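You operate a simulated robot arm through the tools that you are given. There is no shell and no other tool. Be economical: measure what you need, move in short steps, check, and stop when the job is done.

The job below is to be done with a simulated robot arm. You get a single attempt, and the scene is never put back.

## Task
Put the bright angle bracket back in its open drawer, then fetch the green-banded hinge lug.
Fine: one drawer opens at a time; the lug lies in the hinges drawer and goes into the cream tray; both drawers end shut, the yellow lever at hold; the other brackets and lugs stay.

The check looks at the end state, three seconds after you hand in, the way a careful person would. Anything else that was tipped, shoved, dropped, spilled or broken makes it a failure.

## Robot
A 7-joint arm with a fingered hand, fixed in place. Base frame: the origin is at the foot of the arm, x ahead of it, y to its left, z up; the work surface is at about z = 45.7. Readings come in cm, degrees, newtons and seconds.
With the tool pointing down near the work surface it reaches from about 10 to 62 cm from the base axis. Its first joint turns from -69.0 to 172.0 degrees. Payload 3.4 kg.
The TCP is the grasp point between the finger pads, 2.5 cm short of the fingertips. In the tool frame z runs along the fingers and y along their closing line. The gripper opens to 8.8 cm. The gripper's body begins 2.9 cm behind the TCP. The gripper is a hand of 5 fingers: y runs from the thumb to the fingers, the wrist lies at [-1.3, -9.7, -16.2] in the tool frame, and closing takes about 1.5 s.
Orientation is that of the tool frame in the base frame, as a unit quaternion [w, x, y, z]. With the fingers straight down and the wrist toward the robot, the tool's x, y and z point along [0, 1, 0], [1, 0, 0] and [0, 0, -1] of the base frame.

## Interface
- The arm moves only by the tool drive_tool. Its argument "deltas" is a list of rows, each a list of 7 numbers: the shift along the tool's x, y, z in cm, then the turn, a rotation vector about the tool's x, y, z in degrees, then the closure in counts, from 0 (fully open) to 255 (shut). In form: [[dx, dy, dz, wx, wy, wz, hand], ...]. A call has 1 to 8 rows; each row shifts and turns the commanded pose from where the row before left it, along the tool's axes as they then stand. Each row takes 0.2 s and may step no farther than 5 cm and 8.6 degrees from the row before; otherwise, or with a gripper value out of range, the whole call is refused. Where a pose cannot be reached the arm comes as near as it can. A force on the tool above 80 N (or 10 N above the force at the start of the call, whichever is more), or a blocked arm, ends the call early, and 0.2 s more pass. The fingers move at their own pace (about 15.3 cm/s each) and stop on an object; they squeeze with about 31 N. The grip force told is the motor's: it shows also when the fingers shut on nothing. Time passes only in rows, and 0.2 s behind the last, so rows that do not move let the fingers close. It gives the time, the measured TCP pose, the force on the tool (base axes), the opening and the grip force at its end, in the units of the frame above (readings bear some noise), with the torque about the TCP (base axes, N m) and any sound that the robot's microphone picked up.
- Cameras (640 x 400 px; columns grow to the right, rows downward): "scene" is fixed at [22, 65.27, 113.63]; the picture's right is [-0.90, -0.44, 0.00], its down [-0.14, 0.30, -0.94] and it looks along [0.41, -0.85, -0.33] (base axes); focal length 254 px, centre (320, 200). "wrist" rides on the gripper at [5.9, -7.9, -10.5] in the tool frame; the picture's right is [-0.73, 0.32, -0.61], its down [-0.62, -0.68, 0.38] and it looks along [-0.29, 0.66, 0.70] (tool axes); focal length 234 px, centre (320, 200). There is no depth. A picture from a camera that has moved, and an enlarged one, comes with that camera's place and axes in the base frame and with its lens.
- camera(camera): a new picture of that camera. It takes no simulated time.
- slide_trunk(by): slides the trunk up (or, below 0, down) by that many cm; the arm rides with it, the base frame stays. It gives what a move gives, with no picture.
- preshape(shape): the hand has 5 fingers and takes this shape, open, in about a second: jaw (thumb against the fingers, like two jaws); tri (thumb and two fingers); tip (a fingertip pinch); poke (one finger out to press); point (the index stretched); flat (the hand flat); cup (the hand cupped); fist (a fist). The gripper value then closes the fingers along that shape, each until it touches; the sizes above hold for jaw. It gives what a move gives, with no picture.
- close_up(camera, box): a new picture of the part [left, top, right, bottom] of that camera's present view, enlarged. It takes no simulated time.
- job_done(): hands the job in; it is judged then, once.

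Work in short steps. Places have to be worked out from the pictures, the camera data and where the tool is seen: move nearer, look again, correct. Check each grasp and each placing, and mend what went wrong. You have 120 turns and 76 pictures in all, those below and enlarged ones among them. Open the gripper and draw the arm clear of the work before you hand the job in, unless the task says otherwise; then end with one line.

The tools are called as a command line: name --pt "numbers of a row" for each row, then --argument value for the rest, lists and objects as JSON in quotes. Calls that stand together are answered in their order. drive_tool: Moves the arm, as the interface text tells. Its arguments: {"type":"object","properties":{"deltas":{"type":"array"}},"required":["deltas"]} The other tools are called the same way: slide_trunk (by) slides the trunk up or down; preshape (shape) gives the hand a shape; camera (camera) takes a picture; close_up (camera, box) takes an enlarged picture of a part of a camera's view; job_done () hands the job in.

At the start:

```text
time: 0.0
position: [47.31, -27.4, 115.26]
ee_rot: [0.0, 0.708, 0.706, 0.0]
contact_force: [0.6, -0.8, 0.3]
moment: [-0.02, -0.01, 0.02]
finger_gap: 8.78
grasp_force: 0.1
shape: jaw
trunk travel left (down, up): [-47.5, 46.5]
```

scene: 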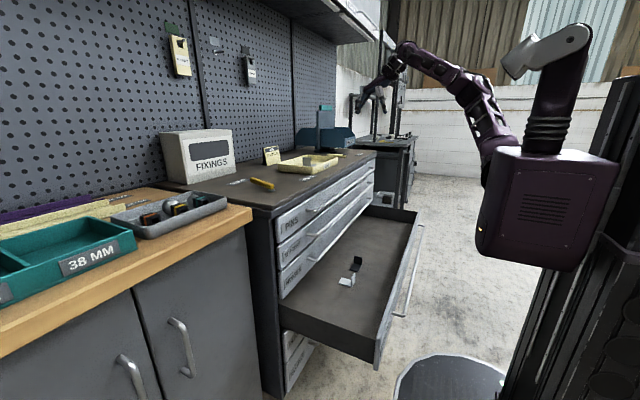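
wrist: 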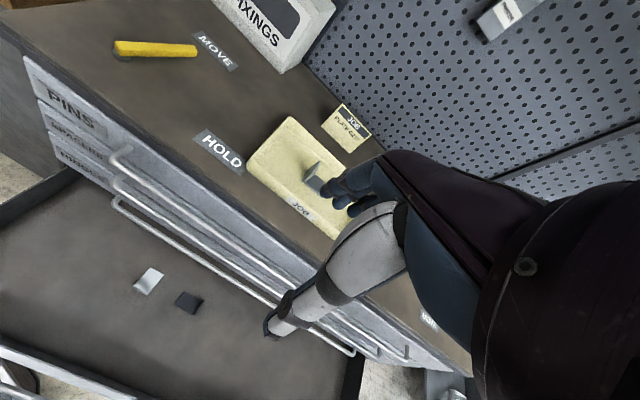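

I start by enlarging the cabinet area to see the labels, the drawer and what lies on the top.

close_up --camera "scene" --box '[220, 120, 430, 250]'

close_up --camera "scene" --box '[240, 200, 440, 390]'

close_up --camera "wrist" --box '[0, 0, 400, 250]'

```text
3.05 times, centred on (325, 185) of scene
camera zoom: at [22.0, 65.27, 113.63], right [-0.9, -0.44, 0.0], down [-0.14, 0.3, -0.94], along [0.41, -0.85, -0.33], focal length 774 px, centre (305, 246)
```

zoom: 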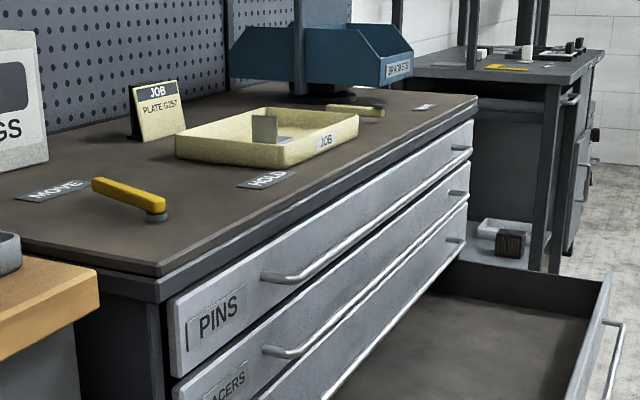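

```text
2.11 times, centred on (340, 295) of scene
camera zoom: at [22.0, 65.27, 113.63], right [-0.9, -0.44, 0.0], down [-0.14, 0.3, -0.94], along [0.41, -0.85, -0.33], focal length 535 px, centre (278, 0)
```

zoom: 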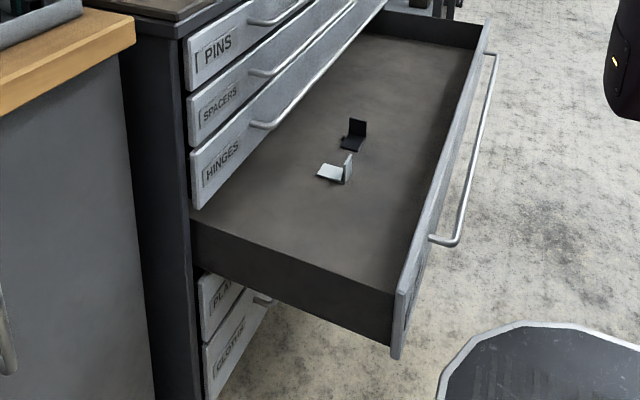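

```text
1.60 times, centred on (200, 125) of wrist
camera zoom: at [39.4, -21.74, 125.8], right [0.32, -0.73, 0.61], down [-0.68, -0.62, -0.38], along [0.66, -0.29, -0.7], focal length 375 px, centre (512, 320)
```

zoom: 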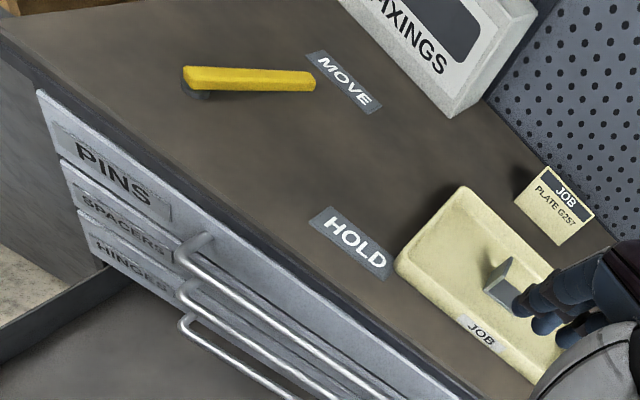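

The bracket to return stands in the cream JOB tray (about [77,-33,91]). I enlarge it and the lever for detail.

close_up --camera "scene" --box '[260, 140, 360, 200]'

close_up --camera "wrist" --box '[230, 100, 400, 240]'

```text
6.40 times, centred on (310, 170) of scene
camera zoom: at [22.0, 65.27, 113.63], right [-0.9, -0.44, 0.0], down [-0.14, 0.3, -0.94], along [0.41, -0.85, -0.33], focal length 1625 px, centre (384, 392)
```

zoom: 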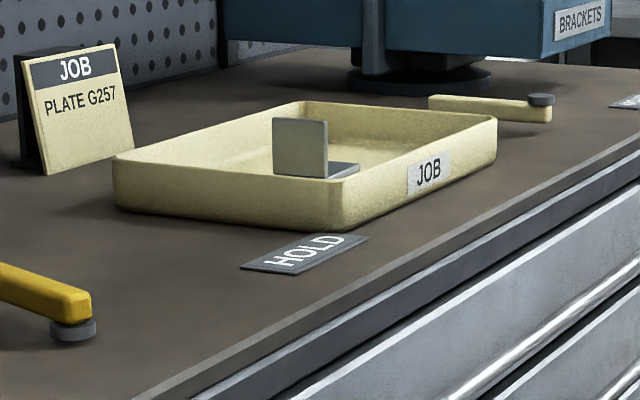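

```text
2.86 times, centred on (315, 170) of wrist
camera zoom: at [39.4, -21.74, 125.8], right [0.32, -0.73, 0.61], down [-0.68, -0.62, -0.38], along [0.66, -0.29, -0.7], focal length 669 px, centre (334, 286)
```

zoom: 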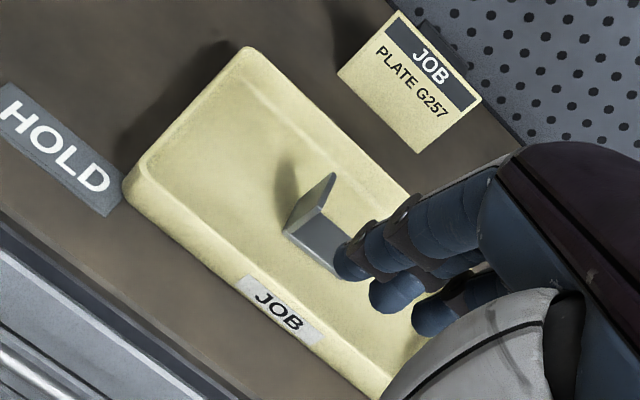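

The bracket in the tray has its upright plate roughly facing ±y. I move in closer above the tray (staying around z=105) to see it better and test reach.

drive_tool --pt "-1 4 1.5 0 0 0 0" --pt "-1 4 1.5 0 0 0 0" --pt "0 4 1.5 0 0 0 0" --pt "0 4 1.5 0 0 0 0" --pt "0 0 0 0 0 0 0"

camera --camera "wrist"

camera --camera "scene"

```text
time: 1.2
position: [63.18, -29.28, 109.03]
ee_rot: [0.0, 0.707, 0.707, 0.001]
contact_force: [0.5, -0.6, 1.0]
moment: [0.03, -0.04, -0.02]
finger_gap: 8.77
grasp_force: 0.0
shape: jaw
out of reach, approached as far as the arm can: row 4
trunk travel left (down, up): [-47.5, 46.5]
```

```text
68 pictures are left
camera wrist: at [55.25, -23.56, 119.61], right [0.32, -0.73, 0.61], down [-0.68, -0.62, -0.38], along [0.66, -0.29, -0.69], focal length 234 px, centre (320, 200)
```

wrist: 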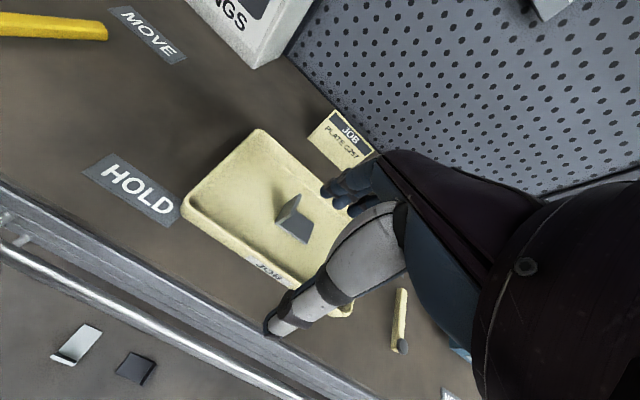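

```text
67 pictures are left
```

scene: 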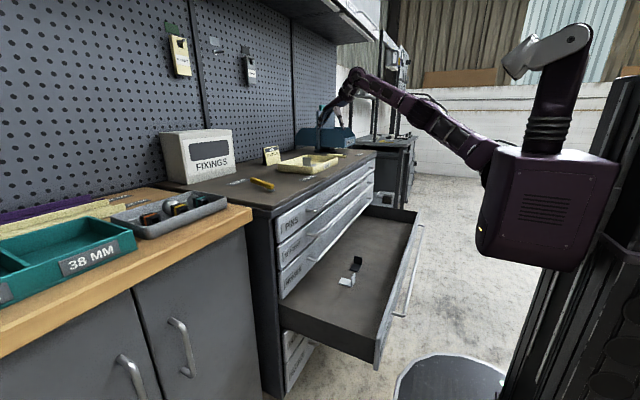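

Reach estimate: shoulder about z=102, wrist radius about 66 cm, so the bracket must be taken with the tool pitched forward (fingers +x, closing along y). First I enlarge this view for a better fix on the bracket and tray.

close_up --camera "wrist" --box '[170, 110, 370, 300]'

```text
2.11 times, centred on (270, 205) of wrist
camera zoom: at [55.25, -23.56, 119.61], right [0.32, -0.73, 0.61], down [-0.68, -0.62, -0.38], along [0.66, -0.29, -0.69], focal length 493 px, centre (425, 190)
```

zoom: 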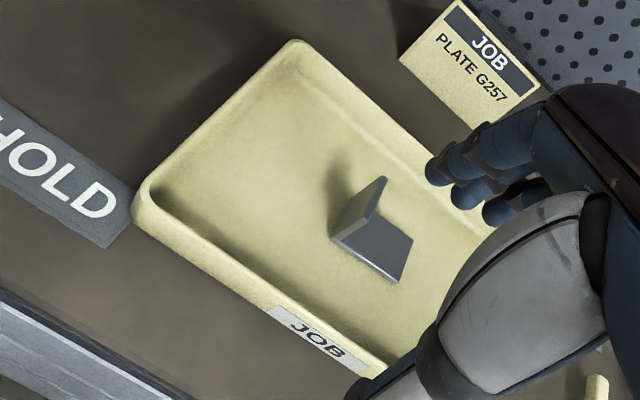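

Bracket plate: x≈74–78, y≈-31.2, z 90–94.2; tray near rim x≈67, rim z≈92.3. I retract and turn the hand so that closing runs along -y.

drive_tool --pt "0 -5 -1 0 0 0 0" --pt "0 -5 -1 0 0 0 0" --pt "0 -5 -1 0 0 0 0" --pt "0 0 0 0 0 8.5 0" --pt "0 0 0 0 0 8.5 0" --pt "0 0 0 0 0 8.5 0" --pt "0 0 0 0 0 8.5 0" --pt "0 0 0 0 0 8.5 0"

drive_tool --pt "0 0 0 0 0 8.5 0" --pt "0 0 0 0 0 8.5 0" --pt "0 0 0 0 0 8.5 0" --pt "0 0 0 0 0 8.5 0" --pt "0 0 0 0 0 8.5 0" --pt "0 0 0 0 0 5 0" --pt "0 0 0 0 0 0 0"

```text
refused: row 1 steps farther than a row can; nothing moved
```

```text
time: 2.8
position: [63.01, -29.25, 109.07]
ee_rot: [0.0, 0.932, 0.361, 0.0]
contact_force: [0.8, 0.7, 0.4]
moment: [-0.02, 0.0, 0.03]
finger_gap: 8.76
grasp_force: 0.2
shape: jaw
trunk travel left (down, up): [-47.5, 46.5]
```

The first call was refused (step too long), the second turned 47°. I retract along -x and finish the turn.

drive_tool --pt "-3.3 -3.0 0 0 0 0 0" --pt "-3.3 -3.0 0 0 0 0 0" --pt "-3.3 -3.0 0 0 0 0 0" --pt "0 0 0 0 0 8.5 0" --pt "0 0 0 0 0 8.5 0" --pt "0 0 0 0 0 8.5 0" --pt "0 0 0 0 0 8.5 0" --pt "0 0 0 0 0 8.3 0"

drive_tool --pt "0 0 0 0 8.0 0 0" --pt "0 0 0 0 8.0 0 0" --pt "0 0 0 0 8.0 0 0" --pt "0 0 0 0 8.0 0 0" --pt "0 0 0 0 8.0 0 0" --pt "0 0 0 0 8.0 0 0" --pt "0 0 0 0 7.0 0 0" --pt "0 0 0 0 0 0 0"

camera --camera "wrist"

camera --camera "scene"

```text
time: 4.6
position: [56.31, -27.62, 99.49]
ee_rot: [-0.008, 0.986, 0.166, 0.025]
contact_force: [1.1, -0.1, 0.2]
moment: [0.01, 0.01, 0.02]
finger_gap: 8.76
grasp_force: 0.0
shape: jaw
out of reach, approached as far as the arm can: row 3, 4, 5, 6, 7, 8
trunk travel left (down, up): [-47.5, 46.5]
```

```text
time: 6.4
position: [56.27, -27.63, 99.35]
ee_rot: [-0.085, 0.862, 0.144, 0.478]
contact_force: [0.9, 0.5, 0.7]
moment: [0.02, 0.0, 0.02]
finger_gap: 8.77
grasp_force: 0.0
shape: jaw
trunk travel left (down, up): [-47.5, 46.5]
```

```text
65 pictures are left
camera wrist: at [48.15, -22.27, 110.04], right [-0.74, -0.6, -0.3], down [-0.23, 0.65, -0.73], along [0.63, -0.47, -0.62], focal length 234 px, centre (320, 200)
```

wrist: 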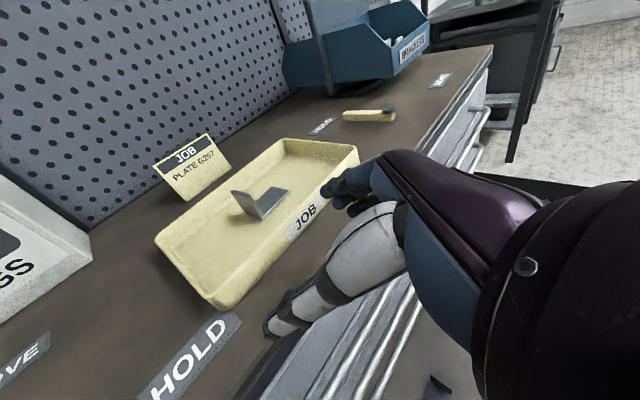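

```text
64 pictures are left
```

scene: 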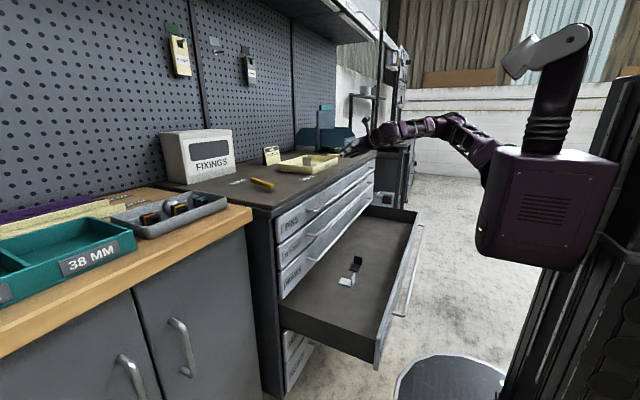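

The tool now points (.80,.28,-.53) with closing (.33,-.94,0): about 19° of yaw left. I turn that about the vertical, now with the pitch set.

drive_tool --pt "0 0 0 -5.5 0 3.4 0" --pt "0 0 0 -5.5 0 3.4 0" --pt "0 0 0 -5.5 0 3.4 0" --pt "0 0 0 0 0 0 0"

```text
time: 7.4
position: [56.1, -27.58, 99.37]
ee_rot: [-0.003, 0.875, -0.003, 0.484]
contact_force: [-0.3, -0.6, 0.4]
moment: [0.03, 0.02, -0.01]
finger_gap: 8.79
grasp_force: 0.0
shape: jaw
trunk travel left (down, up): [-47.5, 46.5]
```

Orientation is now clean: z=(.85,0,-.53), closing along -y. I advance to a pre-grasp at about [67.5,-31.4,98].

drive_tool --pt "1.62 1.27 3.47 0 0 0 0" --pt "1.62 1.27 3.47 0 0 0 0" --pt "1.62 1.27 3.47 0 0 0 0" --pt "0 0 0 0 0 0 0"

camera --camera "wrist"

close_up --camera "scene" --box '[240, 120, 400, 220]'

```text
time: 8.4
position: [67.82, -31.44, 97.97]
ee_rot: [-0.001, 0.875, -0.002, 0.483]
contact_force: [-1.4, 1.1, -0.5]
moment: [0.0, -0.01, 0.0]
finger_gap: 8.78
grasp_force: 0.1
shape: jaw
trunk travel left (down, up): [-47.5, 46.5]
```

```text
63 pictures are left
camera wrist: at [61.99, -23.85, 108.59], right [-0.9, -0.32, -0.29], down [-0.01, 0.69, -0.73], along [0.43, -0.65, -0.62], focal length 234 px, centre (320, 200)
```

wrist: 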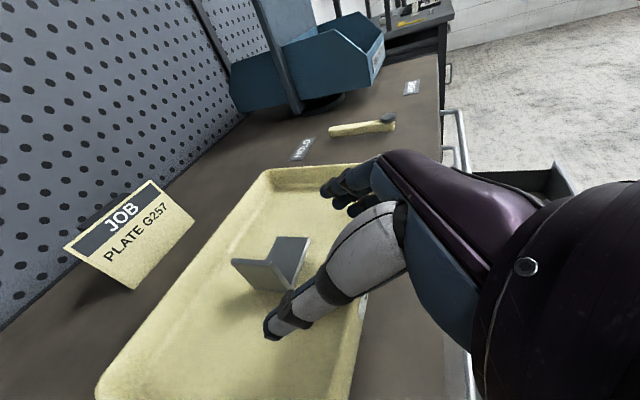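

```text
4.00 times, centred on (320, 170) of scene
camera zoom: at [22.0, 65.27, 113.63], right [-0.9, -0.44, 0.0], down [-0.14, 0.3, -0.94], along [0.41, -0.85, -0.33], focal length 1016 px, centre (320, 320)
```

zoom: 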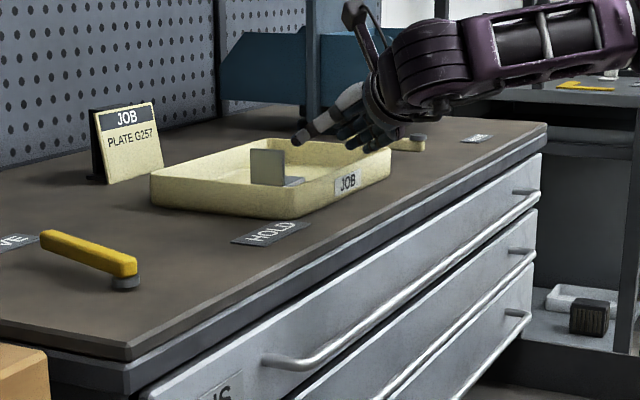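

The plate is at x 74–78, y≈-31.3, right between thumb and fingers. I advance along the tool axis most of the way and check.

drive_tool --pt "-0.1 0 2.7 0 0 0 0" --pt "0 0 2.7 0 0 0 0" --pt "0 0 0 0 0 0 0"

camera --camera "wrist"

```text
time: 9.2
position: [72.21, -31.43, 95.36]
ee_rot: [-0.001, 0.875, -0.002, 0.485]
contact_force: [-0.2, 0.2, 10.1]
moment: [-0.26, 0.49, 0.02]
finger_gap: 8.75
grasp_force: 0.0
shape: jaw
trunk travel left (down, up): [-47.5, 46.5]
```

```text
61 pictures are left
camera wrist: at [66.34, -23.74, 105.9], right [-0.9, -0.32, -0.3], down [0.0, 0.68, -0.73], along [0.44, -0.65, -0.62], focal length 234 px, centre (320, 200)
```

wrist: 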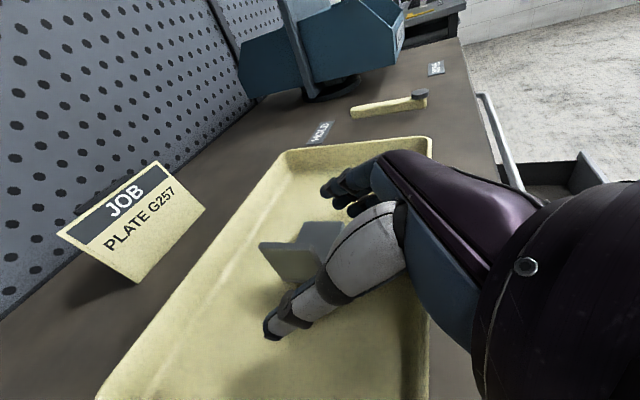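

A 10 N upward contact about 5 cm behind the TCP: the lower fingers are resting on the tray rim. I back off at once and look at the hand from the scene camera.

drive_tool --pt "1.5 0 -2.5 0 0 0 0" --pt "1.5 0 -2.0 0 0 0 0" --pt "0 0 0 0 0 0 0"

close_up --camera "scene" --box '[280, 120, 380, 180]'

preshape --shape "tri"

close_up --camera "scene" --box '[280, 120, 380, 180]'

camera --camera "wrist"

```text
time: 10.0
position: [70.08, -31.47, 99.66]
ee_rot: [-0.002, 0.876, -0.002, 0.482]
contact_force: [0.5, 0.0, 0.5]
moment: [-0.01, 0.0, -0.01]
finger_gap: 8.76
grasp_force: 0.1
shape: jaw
trunk travel left (down, up): [-47.5, 46.5]
```

```text
6.40 times, centred on (330, 150) of scene
camera zoom: at [22.0, 65.27, 113.63], right [-0.9, -0.44, 0.0], down [-0.14, 0.3, -0.94], along [0.41, -0.85, -0.33], focal length 1625 px, centre (256, 520)
```

zoom: 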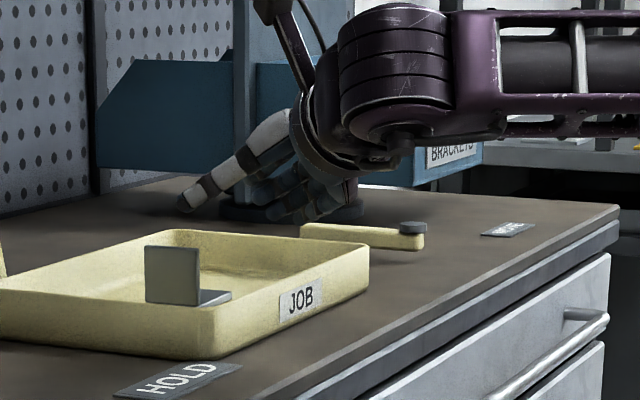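

```text
time: 10.9
position: [69.9, -31.44, 99.64]
ee_rot: [-0.002, 0.875, -0.002, 0.484]
contact_force: [0.1, -0.3, 1.2]
moment: [-0.01, -0.02, -0.03]
finger_gap: 8.8
grasp_force: 0.0
shape: tri
trunk travel left (down, up): [-47.5, 46.5]
```

```text
6.40 times, centred on (330, 150) of scene
camera zoom: at [22.0, 65.27, 113.63], right [-0.9, -0.44, 0.0], down [-0.14, 0.3, -0.94], along [0.41, -0.85, -0.33], focal length 1625 px, centre (256, 520)
```

zoom: 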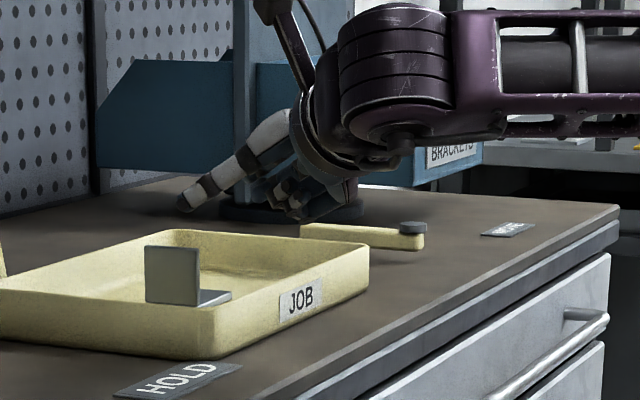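

```text
58 pictures are left
camera wrist: at [64.28, -23.75, 110.35], right [-0.9, -0.32, -0.29], down [-0.01, 0.69, -0.73], along [0.43, -0.65, -0.62], focal length 234 px, centre (320, 200)
```

wrist: 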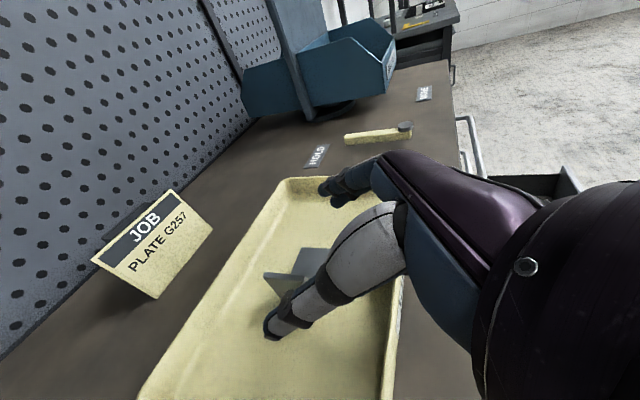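

Tri shape curls the two lower fingers away. I also pitch the tool 14° steeper and test that it reaches above the bracket.

drive_tool --pt "0 0 0 0 -7 0 0" --pt "0 0 0 0 -7 0 0" --pt "1.5 0 1.5 0 0 0 0" --pt "1.5 0 1.5 0 0 0 0" --pt "0 0 0 0 0 0 0"

close_up --camera "scene" --box '[260, 120, 360, 180]'

camera --camera "wrist"

```text
time: 12.1
position: [74.38, -31.45, 99.77]
ee_rot: [-0.003, 0.928, -0.002, 0.373]
contact_force: [-0.4, 0.0, 1.5]
moment: [0.01, -0.01, -0.02]
finger_gap: 8.77
grasp_force: 0.0
shape: tri
trunk travel left (down, up): [-47.5, 46.5]
```

```text
6.40 times, centred on (310, 150) of scene
camera zoom: at [22.0, 65.27, 113.63], right [-0.9, -0.44, 0.0], down [-0.14, 0.3, -0.94], along [0.41, -0.85, -0.33], focal length 1625 px, centre (384, 520)
```

zoom: 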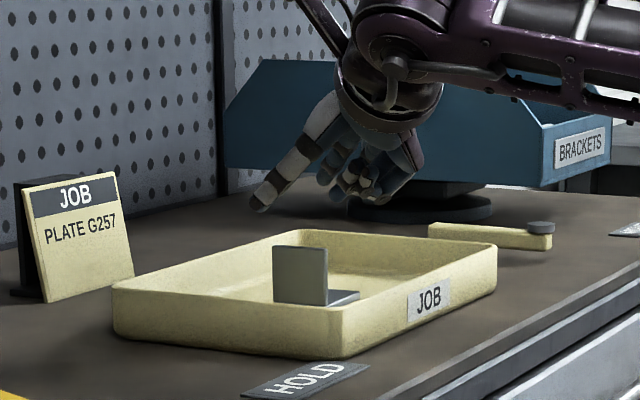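

```text
56 pictures are left
camera wrist: at [71.32, -23.78, 111.49], right [-0.94, -0.32, -0.07], down [-0.18, 0.69, -0.7], along [0.27, -0.65, -0.71], focal length 234 px, centre (320, 200)
```

wrist: 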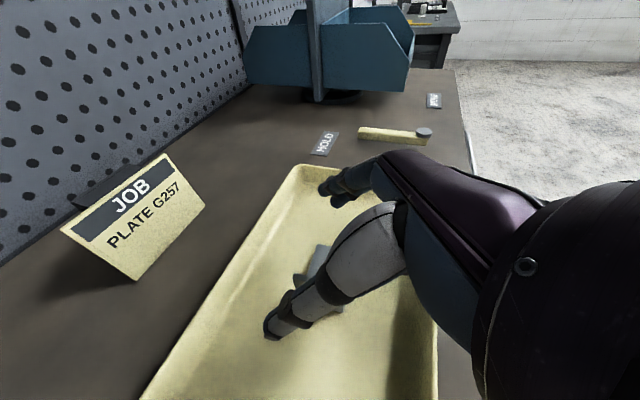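

It reaches [74.4,-31.5,99.8] at 46° pitch. I descend in small steps, watching the force.

drive_tool --pt "-1.0 0 1.2 0 0 0 0" --pt "-1.0 0 1.2 0 0 0 0" --pt "-0.8 0 1.0 0 0 0 0" --pt "0 0 0 0 0 0 0"

close_up --camera "scene" --box '[260, 120, 360, 180]'

```text
time: 13.1
position: [74.47, -31.31, 95.47]
ee_rot: [-0.001, 0.928, -0.001, 0.373]
contact_force: [-0.1, -0.1, -0.1]
moment: [0.02, -0.04, 0.02]
finger_gap: 8.79
grasp_force: 0.0
shape: tri
trunk travel left (down, up): [-47.5, 46.5]
```

```text
6.40 times, centred on (310, 150) of scene
camera zoom: at [22.0, 65.27, 113.63], right [-0.9, -0.44, 0.0], down [-0.14, 0.3, -0.94], along [0.41, -0.85, -0.33], focal length 1625 px, centre (384, 520)
```

zoom: 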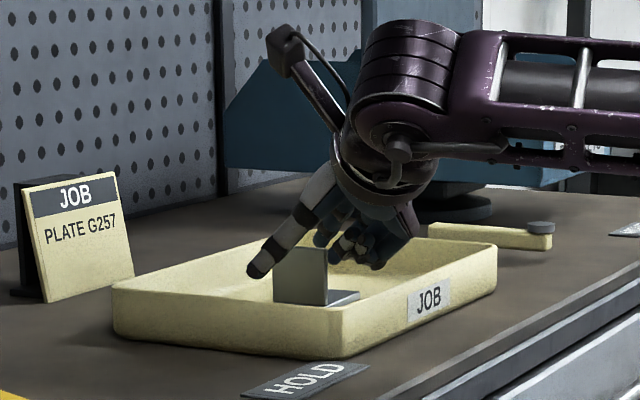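

The thumb is on the near side of the plate and the fingers behind it, no contact. I go down the last 2 cm and close.

drive_tool --pt "-0.7 0 0.85 0 0 0 0" --pt "-0.6 0 0.8 0 0 0 0" --pt "0 0 0 0 0 0 0"

close_up --camera "scene" --box '[260, 120, 360, 180]'

```text
time: 13.9
position: [74.63, -31.54, 93.47]
ee_rot: [-0.002, 0.927, -0.002, 0.374]
contact_force: [-0.5, 0.1, 2.0]
moment: [-0.05, -0.01, -0.02]
finger_gap: 8.77
grasp_force: 0.0
shape: tri
trunk travel left (down, up): [-47.5, 46.5]
```

```text
6.40 times, centred on (310, 150) of scene
camera zoom: at [22.0, 65.27, 113.63], right [-0.9, -0.44, 0.0], down [-0.14, 0.3, -0.94], along [0.41, -0.85, -0.33], focal length 1625 px, centre (384, 520)
```

zoom: 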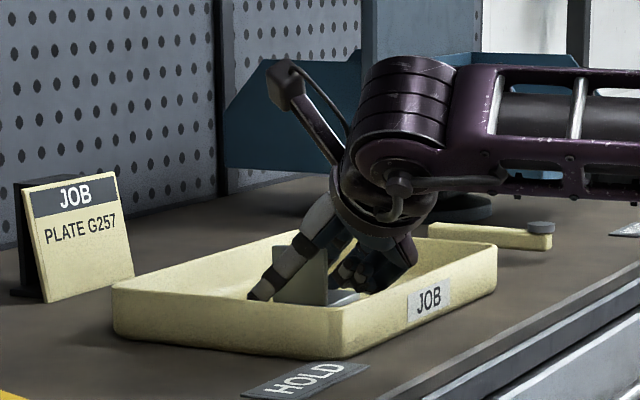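

Everything is in place with hardly any force, so I close the hand.

drive_tool --pt "0 0 0 0 0 0 120" --pt "0 0 0 0 0 0 255" --pt "0 0 0 0 0 0 255" --pt "0 0 0 0 0 0 255" --pt "0 0 0 0 0 0 255" --pt "0 0 0 0 0 0 255" --pt "0 0 0 0 0 0 255" --pt "0 0 0 0 0 0 255"

close_up --camera "scene" --box '[260, 120, 360, 180]'

```text
time: 15.7
position: [74.67, -31.36, 93.57]
ee_rot: [-0.003, 0.927, -0.002, 0.374]
contact_force: [0.3, 2.1, 4.6]
moment: [-0.18, 0.01, 0.05]
finger_gap: 3.22
grasp_force: 31.0
shape: tri
trunk travel left (down, up): [-47.5, 46.5]
```

```text
6.40 times, centred on (310, 150) of scene
camera zoom: at [22.0, 65.27, 113.63], right [-0.9, -0.44, 0.0], down [-0.14, 0.3, -0.94], along [0.41, -0.85, -0.33], focal length 1625 px, centre (384, 520)
```

zoom: 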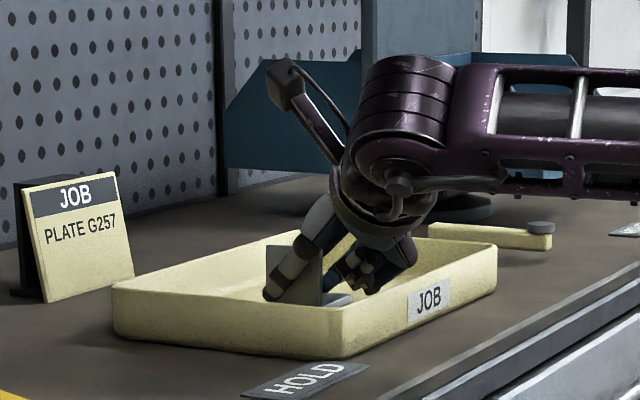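

Gap reads 3.2 with full force; I look from the wrist to see how it is gripped.

close_up --camera "wrist" --box '[220, 140, 420, 360]'

```text
1.82 times, centred on (320, 250) of wrist
camera zoom: at [71.63, -23.62, 105.23], right [-0.94, -0.32, -0.07], down [-0.18, 0.69, -0.71], along [0.27, -0.65, -0.71], focal length 426 px, centre (320, 109)
```

zoom: 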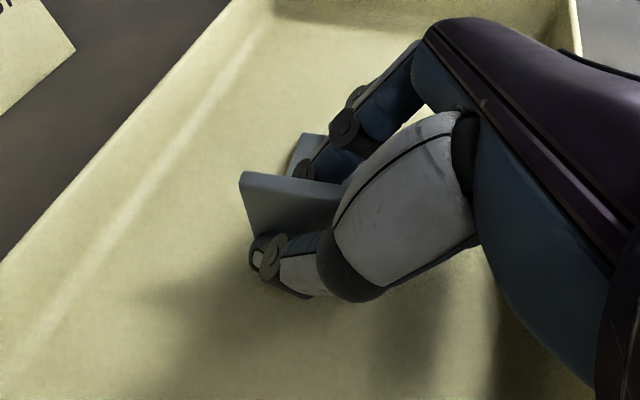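

The plate sits between thumb and fingertips. I lift gently by about 3 cm and check.

drive_tool --pt "0.7 0 -0.72 0 0 0 255" --pt "0.7 0 -0.72 0 0 0 255" --pt "0.7 0 -0.72 0 0 0 255" --pt "0 0 0 0 0 0 255"

close_up --camera "scene" --box '[260, 120, 360, 180]'

```text
time: 16.7
position: [74.8, -31.45, 96.21]
ee_rot: [-0.003, 0.928, -0.003, 0.373]
contact_force: [-0.5, 0.4, -2.1]
moment: [-0.02, 0.0, 0.01]
finger_gap: 3.21
grasp_force: 31.1
shape: tri
trunk travel left (down, up): [-47.5, 46.5]
```

```text
6.40 times, centred on (310, 150) of scene
camera zoom: at [22.0, 65.27, 113.63], right [-0.9, -0.44, 0.0], down [-0.14, 0.3, -0.94], along [0.41, -0.85, -0.33], focal length 1625 px, centre (384, 520)
```

zoom: 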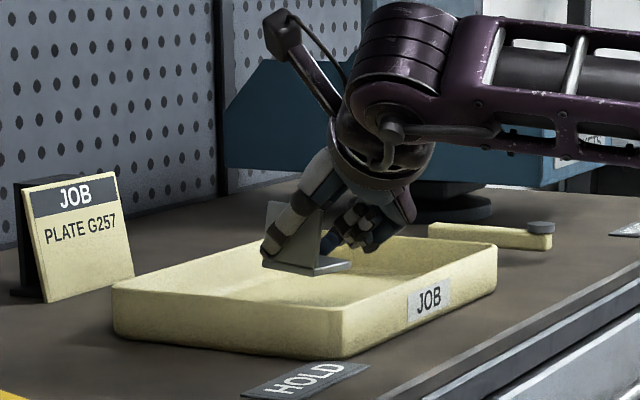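

The bracket is lifted (about 2 N). I raise it and retract over the open drawer in front of the cabinet.

drive_tool --pt "2.77 0 -2.89 0 0 0 255" --pt "1.4 0 -1.45 0 0 0 255" --pt "-3.25 0 -3.1 0 0 0 255" --pt "-3.25 0 -3.1 0 0 0 255" --pt "-3.25 -1 -3.1 0 0 0 255" --pt "-3.25 -1 -3.1 0 0 0 255" --pt "-3.25 -1 -3.1 0 0 0 255" --pt "-2.4 -1 -2.3 0 0 0 255"

camera --camera "scene"

```text
time: 18.5
position: [71.88, -30.0, 109.42]
ee_rot: [-0.002, 0.928, -0.001, 0.373]
contact_force: [-0.1, -0.4, -1.8]
moment: [-0.01, 0.02, -0.02]
finger_gap: 3.19
grasp_force: 31.2
shape: tri
out of reach, approached as far as the arm can: row 2, 3, 4, 5, 6, 7, 8
trunk travel left (down, up): [-47.5, 46.5]
```

```text
50 pictures are left
```

scene: 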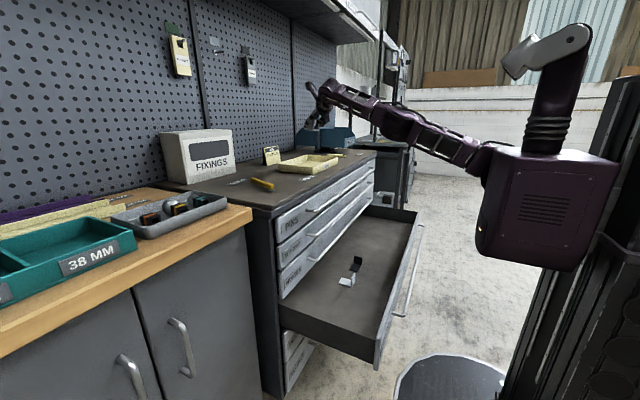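

The arm hit a wrist limit while retracting in this yaw and rose to z=109. Yaw is free for carrying, so I retract while turning the hand counter-clockwise about the vertical.

drive_tool --pt "-1.5 -1 -1.4 5.0 0 -5.2 255" --pt "-1.5 -1 -1.4 5.0 0 -5.2 255" --pt "-2.2 -1.5 -2.1 5.0 0 -5.2 255" --pt "-2.2 -1.5 -2.1 5.0 0 -5.2 255" --pt "0 0 0 0 0 0 255"

```text
time: 19.7
position: [71.84, -29.07, 114.66]
ee_rot: [-0.097, 0.899, 0.231, 0.36]
contact_force: [0.4, 1.2, -2.1]
moment: [-0.01, 0.01, -0.02]
finger_gap: 3.18
grasp_force: 31.3
shape: tri
out of reach, approached as far as the arm can: row 1, 2, 3, 4
trunk travel left (down, up): [-47.5, 46.5]
```

The limit seems to be the wrist bending down relative to the forearm. I pitch the hand back up 14° (grip holds the bracket), lowering slightly too.

drive_tool --pt "-0.7 0 0.7 0 7 0 255" --pt "-0.7 0 0.7 0 7 0 255" --pt "-1.5 0 0.7 0 7 0 255" --pt "-1.5 0 0.7 0 0 0 255" --pt "0 0 0 0 0 0 255"

camera --camera "scene"

```text
time: 20.9
position: [77.22, -30.38, 111.9]
ee_rot: [-0.137, 0.817, 0.207, 0.52]
contact_force: [0.4, -0.1, -1.6]
moment: [-0.02, 0.02, 0.04]
finger_gap: 3.18
grasp_force: 30.4
shape: tri
out of reach, approached as far as the arm can: row 1, 2, 3, 4
trunk travel left (down, up): [-47.5, 46.5]
```

```text
49 pictures are left
```

scene: 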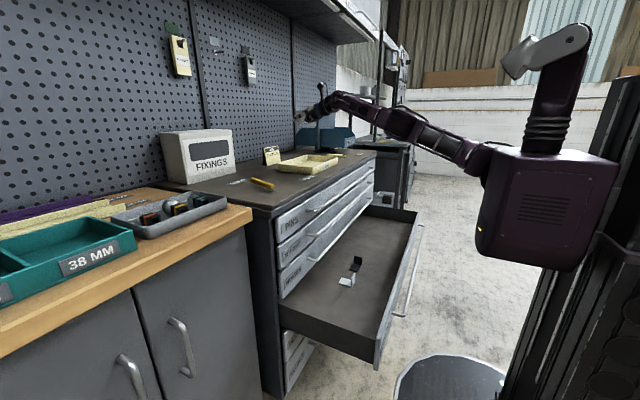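

The arm is stretched straight. I yaw back toward the orientation that worked (yaw 0, pitch about 30°) while lowering and retracting.

drive_tool --pt "-2.2 -1 -0.7 -6.5 0 3.1 255" --pt "-2.2 -1 -0.7 -6.5 0 3.1 255" --pt "-2.2 -1 -0.7 -6.5 0 3.1 255" --pt "-2.2 -1 -0.7 -6.5 0 3.1 255" --pt "0 0 0 0 0 0 255"

```text
time: 22.1
position: [77.31, -29.59, 107.57]
ee_rot: [-0.003, 0.845, -0.003, 0.535]
contact_force: [0.9, 0.0, -1.6]
moment: [-0.03, 0.06, 0.04]
finger_gap: 3.19
grasp_force: 30.6
shape: tri
out of reach, approached as far as the arm can: row 1, 2, 3, 4
trunk travel left (down, up): [-47.5, 46.5]
```

Orientation is back; x stays stuck. I try straight down moves in small rows to get back into the region where it moved freely.

drive_tool --pt "-1.3 0 0.6 0 0 0 255" --pt "-1.3 0 0.6 0 0 0 255" --pt "-1.3 0 0.6 0 0 0 255" --pt "-1.3 0 -0.3 0 0 0 255" --pt "-0.8 0 -1.5 0 0 0 255" --pt "-0.8 0 -1.5 0 0 0 255"

```text
time: 23.5
position: [78.34, -29.91, 102.97]
ee_rot: [-0.003, 0.845, -0.002, 0.535]
contact_force: [1.0, 0.2, -2.8]
moment: [-0.01, 0.0, 0.0]
finger_gap: 3.17
grasp_force: 30.6
shape: tri
out of reach, approached as far as the arm can: row 1, 2, 3, 4, 5, 6
trunk travel left (down, up): [-47.5, 46.5]
```

Still stuck stretched. I try rolling the hand back toward its starting orientation (about tool z) while retracting, to free the wrist.

drive_tool --pt "0 0 -1.5 0 0 -8 255" --pt "0 0 -1.5 0 0 -8 255" --pt "0 0 -2 0 0 -8 255" --pt "0 0 -2 0 0 -8 255" --pt "0 0 -2 0 0 0 255"

close_up --camera "scene" --box '[260, 60, 560, 260]'

```text
time: 24.7
position: [79.89, -30.73, 108.58]
ee_rot: [0.144, 0.813, 0.232, 0.515]
contact_force: [-0.8, -0.2, -2.9]
moment: [-0.05, 0.01, -0.02]
finger_gap: 3.23
grasp_force: 31.1
shape: tri
out of reach, approached as far as the arm can: row 1, 2, 3, 4, 5
trunk travel left (down, up): [-47.5, 46.5]
```

```text
2.00 times, centred on (410, 160) of scene
camera zoom: at [22.0, 65.27, 113.63], right [-0.9, -0.44, 0.0], down [-0.14, 0.3, -0.94], along [0.41, -0.85, -0.33], focal length 508 px, centre (140, 280)
```

zoom: 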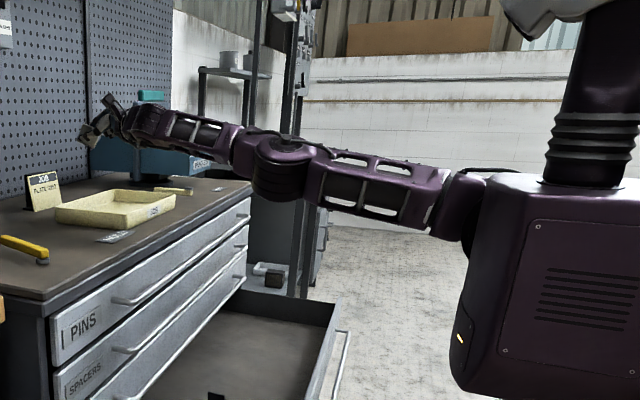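

The arm really is dead straight at the elbow. I raise the trunk for room, then command motions that match an elbow bend (forearm dropping with the hand pitching down).

slide_trunk --by 18

drive_tool --pt "-3.0 0 1.0 0 -4 0 255" --pt "-3.0 0 1.0 0 -4 0 255" --pt "-3.0 0 1.0 0 -4 0 255" --pt "-3.0 0 1.0 0 -4 0 255" --pt "0 0 0 0 0 0 255"

close_up --camera "scene" --box '[260, 40, 560, 240]'

```text
time: 26.7
position: [79.95, -30.66, 126.37]
ee_rot: [0.144, 0.813, 0.23, 0.516]
contact_force: [0.1, 1.0, -2.3]
moment: [0.0, 0.02, 0.01]
finger_gap: 3.16
grasp_force: 31.0
shape: tri
trunk travel left (down, up): [-65.5, 28.5]
```

```text
time: 27.9
position: [78.39, -37.28, 115.54]
ee_rot: [0.175, 0.876, 0.209, 0.397]
contact_force: [-0.1, 0.8, -1.5]
moment: [0.0, 0.02, 0.0]
finger_gap: 3.16
grasp_force: 31.3
shape: tri
out of reach, approached as far as the arm can: row 4
trunk travel left (down, up): [-65.5, 28.5]
```

```text
2.00 times, centred on (410, 140) of scene
camera zoom: at [22.0, 65.27, 113.63], right [-0.9, -0.44, 0.0], down [-0.14, 0.3, -0.94], along [0.41, -0.85, -0.33], focal length 508 px, centre (140, 320)
```

zoom: 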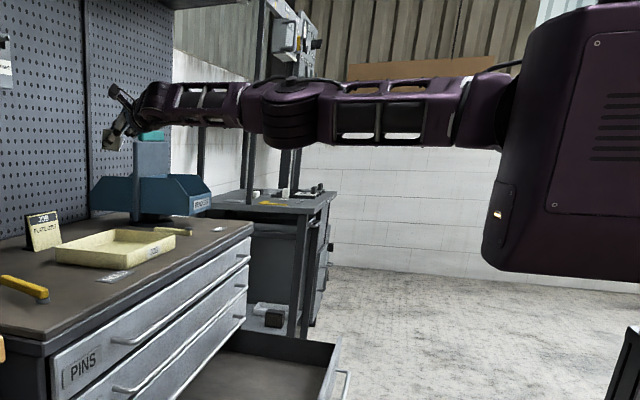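

Progress: most rows were reachable. Now I retract along -x in this orientation.

drive_tool --pt "-1.5 -1.1 -2.4 0 0 0 255" --pt "-1.5 -1.1 -2.4 0 0 0 255" --pt "-1.5 -1.1 -2.4 0 0 0 255" --pt "-1.5 -1.1 -2.4 0 0 0 255" --pt "0 0 0 0 0 0 255"

```text
time: 29.1
position: [78.31, -37.42, 115.85]
ee_rot: [0.175, 0.877, 0.207, 0.396]
contact_force: [0.6, 0.2, -1.9]
moment: [0.03, 0.01, -0.01]
finger_gap: 3.16
grasp_force: 31.1
shape: tri
out of reach, approached as far as the arm can: row 1, 2, 3, 4
trunk travel left (down, up): [-65.5, 28.5]
```

Nothing moved. The elbow's hinge drum looks vertical, so it bends sideways; I command a swing to +y with matching counter-clockwise yaw.

drive_tool --pt "1.77 -2.98 -0.49 2.5 1.9 -2.5 255" --pt "1.77 -2.98 -0.49 2.5 1.9 -2.5 255" --pt "1.77 -2.98 -0.49 2.5 1.9 -2.5 255" --pt "1.77 -2.98 -0.49 2.5 1.9 -2.5 255" --pt "0 0 0 0 0 0 255"

```text
time: 30.3
position: [81.39, -23.72, 116.47]
ee_rot: [0.118, 0.84, 0.327, 0.417]
contact_force: [0.2, 0.1, -1.8]
moment: [0.01, -0.02, -0.02]
finger_gap: 3.16
grasp_force: 30.9
shape: tri
out of reach, approached as far as the arm can: row 1, 2, 3, 4
trunk travel left (down, up): [-65.5, 28.5]
```

Still stretched. I try the opposite swing (toward -y with clockwise yaw, and back).

drive_tool --pt "-2.8 1.38 -1.78 -2.5 -1.9 2.5 255" --pt "-2.8 1.38 -1.78 -2.5 -1.9 2.5 255" --pt "-2.8 1.38 -1.78 -2.5 -1.9 2.5 255" --pt "-2.8 1.38 -1.78 -2.5 -1.9 2.5 255" --pt "0 0 0 0 0 0 255"

camera --camera "scene"

```text
time: 31.5
position: [78.54, -35.51, 117.35]
ee_rot: [0.175, 0.877, 0.207, 0.397]
contact_force: [-0.5, 0.7, -1.9]
moment: [0.01, 0.04, 0.02]
finger_gap: 3.18
grasp_force: 31.1
shape: tri
out of reach, approached as far as the arm can: row 1, 2, 3, 4
trunk travel left (down, up): [-65.5, 28.5]
```

```text
46 pictures are left
```

scene: 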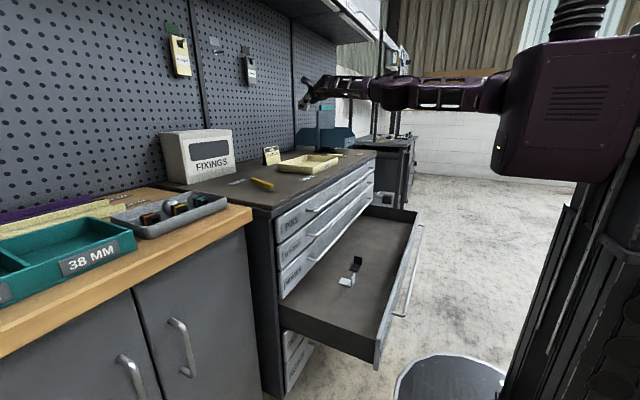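

It stays on the reach sphere. I look at the elbow closely to see its hinge direction.

close_up --camera "scene" --box '[300, 50, 540, 200]'

```text
2.67 times, centred on (420, 125) of scene
camera zoom: at [22.0, 65.27, 113.63], right [-0.9, -0.44, 0.0], down [-0.14, 0.3, -0.94], along [0.41, -0.85, -0.33], focal length 677 px, centre (53, 400)
```

zoom: 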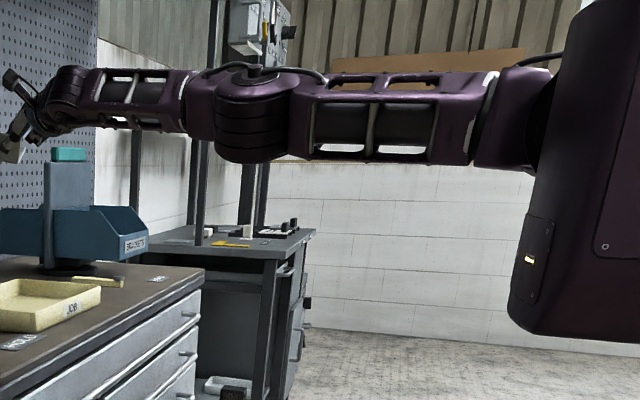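

The elbow hinge is vertical, and the +y swing did shorten the radius a bit. I command an exact rotation about the elbow (constant twist) to bend it about 30°.

drive_tool --pt "3.25 -3.04 0.95 3.1 2.36 -3.1 255" --pt "3.25 -3.04 0.95 3.1 2.36 -3.1 255" --pt "3.25 -3.04 0.95 3.1 2.36 -3.1 255" --pt "3.25 -3.04 0.95 3.1 2.36 -3.1 255" --pt "3.25 -3.04 0.95 3.1 2.36 -3.1 255"

close_up --camera "scene" --box '[240, 50, 540, 220]'

```text
time: 32.7
position: [82.01, -16.15, 114.43]
ee_rot: [0.085, 0.811, 0.392, 0.427]
contact_force: [-0.1, -0.5, -2.4]
moment: [0.0, 0.01, 0.02]
finger_gap: 3.18
grasp_force: 31.3
shape: tri
out of reach, approached as far as the arm can: row 1, 2, 3, 5
trunk travel left (down, up): [-65.5, 28.5]
```

```text
2.13 times, centred on (390, 135) of scene
camera zoom: at [22.0, 65.27, 113.63], right [-0.9, -0.44, 0.0], down [-0.14, 0.3, -0.94], along [0.41, -0.85, -0.33], focal length 542 px, centre (171, 339)
```

zoom: 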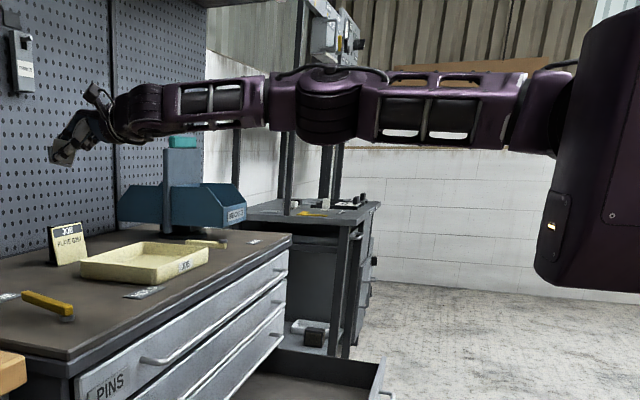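

I test a straight retract along -x from here.

drive_tool --pt "-0.66 -1.13 -1.52 0 0 0 255" --pt "-0.66 -1.13 -1.52 0 0 0 255" --pt "-0.66 -1.13 -1.52 0 0 0 255" --pt "0 0 0 0 0 0 255"

```text
time: 33.7
position: [76.13, -16.42, 114.6]
ee_rot: [0.086, 0.811, 0.391, 0.426]
contact_force: [0.2, 0.4, -1.6]
moment: [-0.01, 0.04, 0.02]
finger_gap: 1.68
grasp_force: 31.0
shape: tri
trunk travel left (down, up): [-65.5, 28.5]
```

It retracts now. The gap dropped to 1.7, so I check the grip with the wrist camera.

camera --camera "wrist"

close_up --camera "scene" --box '[230, 60, 350, 140]'

```text
43 pictures are left
camera wrist: at [65.67, -9.05, 121.19], right [-0.52, -0.85, 0.08], down [-0.3, 0.1, -0.95], along [0.8, -0.52, -0.3], focal length 234 px, centre (320, 200)
```

wrist: 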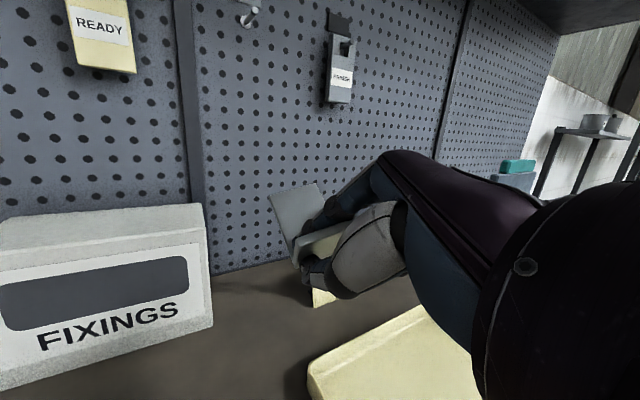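

```text
5.00 times, centred on (290, 100) of scene
camera zoom: at [22.0, 65.27, 113.63], right [-0.9, -0.44, 0.0], down [-0.14, 0.3, -0.94], along [0.41, -0.85, -0.33], focal length 1270 px, centre (470, 700)
```

zoom: 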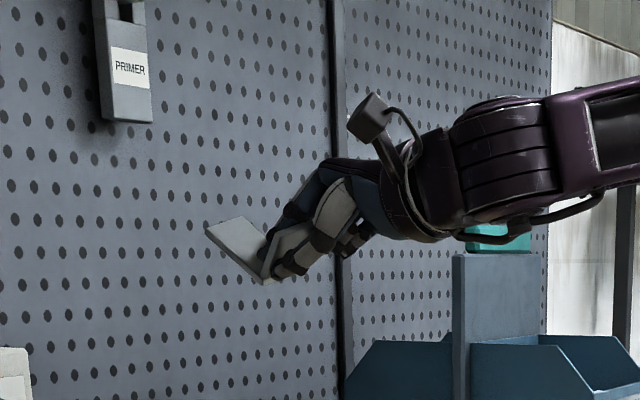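

The bracket is still held but has rotated in the grip; I enlarge to see its attitude relative to the fingers.

close_up --camera "wrist" --box '[240, 150, 420, 320]'

```text
2.35 times, centred on (330, 235) of wrist
camera zoom: at [65.67, -9.05, 121.19], right [-0.52, -0.85, 0.08], down [-0.3, 0.1, -0.95], along [0.8, -0.52, -0.3], focal length 551 px, centre (296, 118)
```

zoom: 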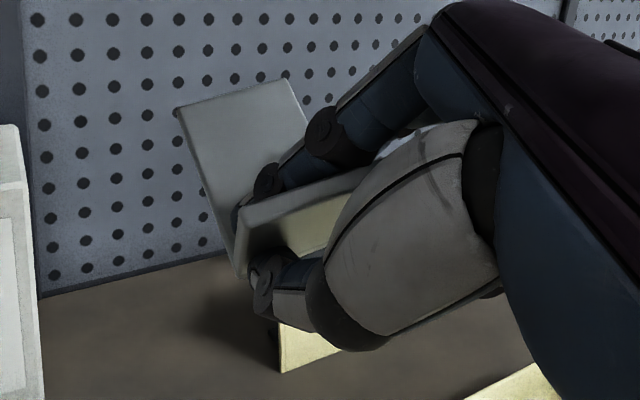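

It is still firmly held, just rolled. The exact attitude in the drawer is not critical, so I carry on retracting toward x≈52, y≈-10.

drive_tool --pt "-0.6 -2.93 -2.84 0 0 0 255" --pt "-0.6 -2.93 -2.84 0 0 0 255" --pt "-0.6 -2.93 -2.84 0 0 0 255" --pt "-0.6 -2.93 -2.84 0 0 0 255" --pt "-0.6 -2.93 -2.84 0 0 0 255" --pt "-0.6 -2.93 -2.84 0 0 0 255" --pt "0 0 0 0 0 0 255"

camera --camera "scene"

```text
time: 35.3
position: [52.09, -10.6, 114.55]
ee_rot: [0.085, 0.811, 0.391, 0.426]
contact_force: [0.3, 0.1, -1.2]
moment: [0.05, 0.07, 0.0]
finger_gap: 1.69
grasp_force: 31.2
shape: tri
trunk travel left (down, up): [-65.5, 28.5]
```

```text
40 pictures are left
```

scene: 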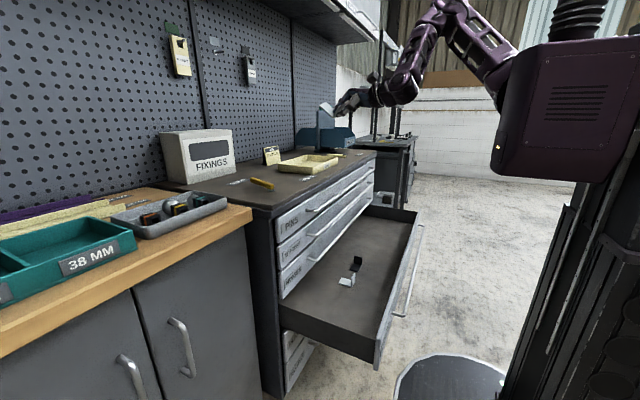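

The elbow is now nicely up. I back off to x≈47 and lower the trunk 33 cm.

drive_tool --pt "-1.3 -2.25 -3.0 0 0 0 255" --pt "0 0 0 0 0 0 255"

slide_trunk --by -33

camera --camera "scene"

camera --camera "wrist"

```text
time: 35.9
position: [48.68, -9.91, 115.33]
ee_rot: [0.084, 0.812, 0.392, 0.425]
contact_force: [-0.3, 0.1, -1.4]
moment: [-0.01, 0.02, 0.0]
finger_gap: 1.69
grasp_force: 30.7
shape: tri
out of reach, approached as far as the arm can: row 1
trunk travel left (down, up): [-65.5, 28.5]
```

```text
time: 39.1
position: [48.5, -9.7, 82.45]
ee_rot: [0.084, 0.812, 0.392, 0.425]
contact_force: [0.3, -0.1, -2.0]
moment: [0.03, 0.03, -0.04]
finger_gap: 1.64
grasp_force: 31.3
shape: tri
trunk travel left (down, up): [-32.5, 61.5]
```

```text
39 pictures are left
```

scene: 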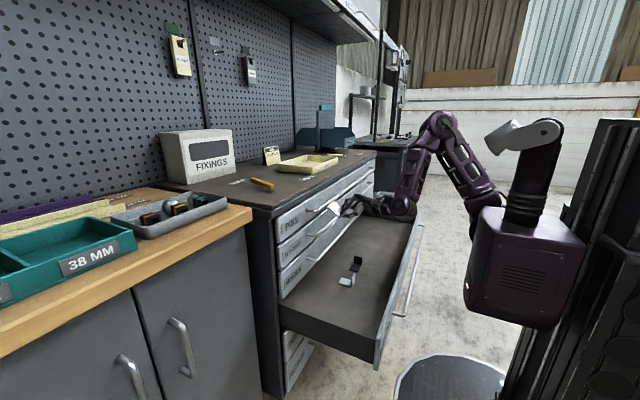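

```text
38 pictures are left
camera wrist: at [38.14, -2.42, 89.04], right [-0.52, -0.85, 0.08], down [-0.3, 0.1, -0.95], along [0.8, -0.51, -0.31], focal length 234 px, centre (320, 200)
```

wrist: 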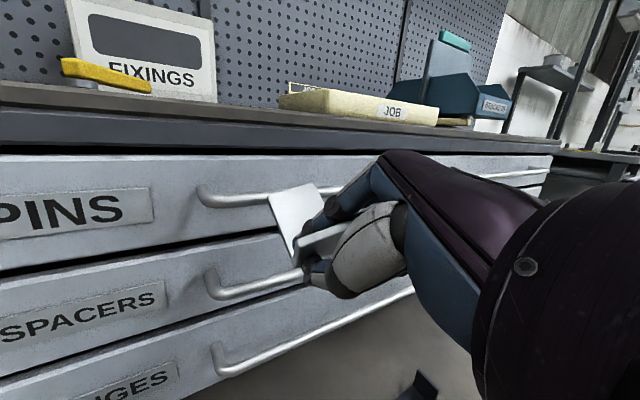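

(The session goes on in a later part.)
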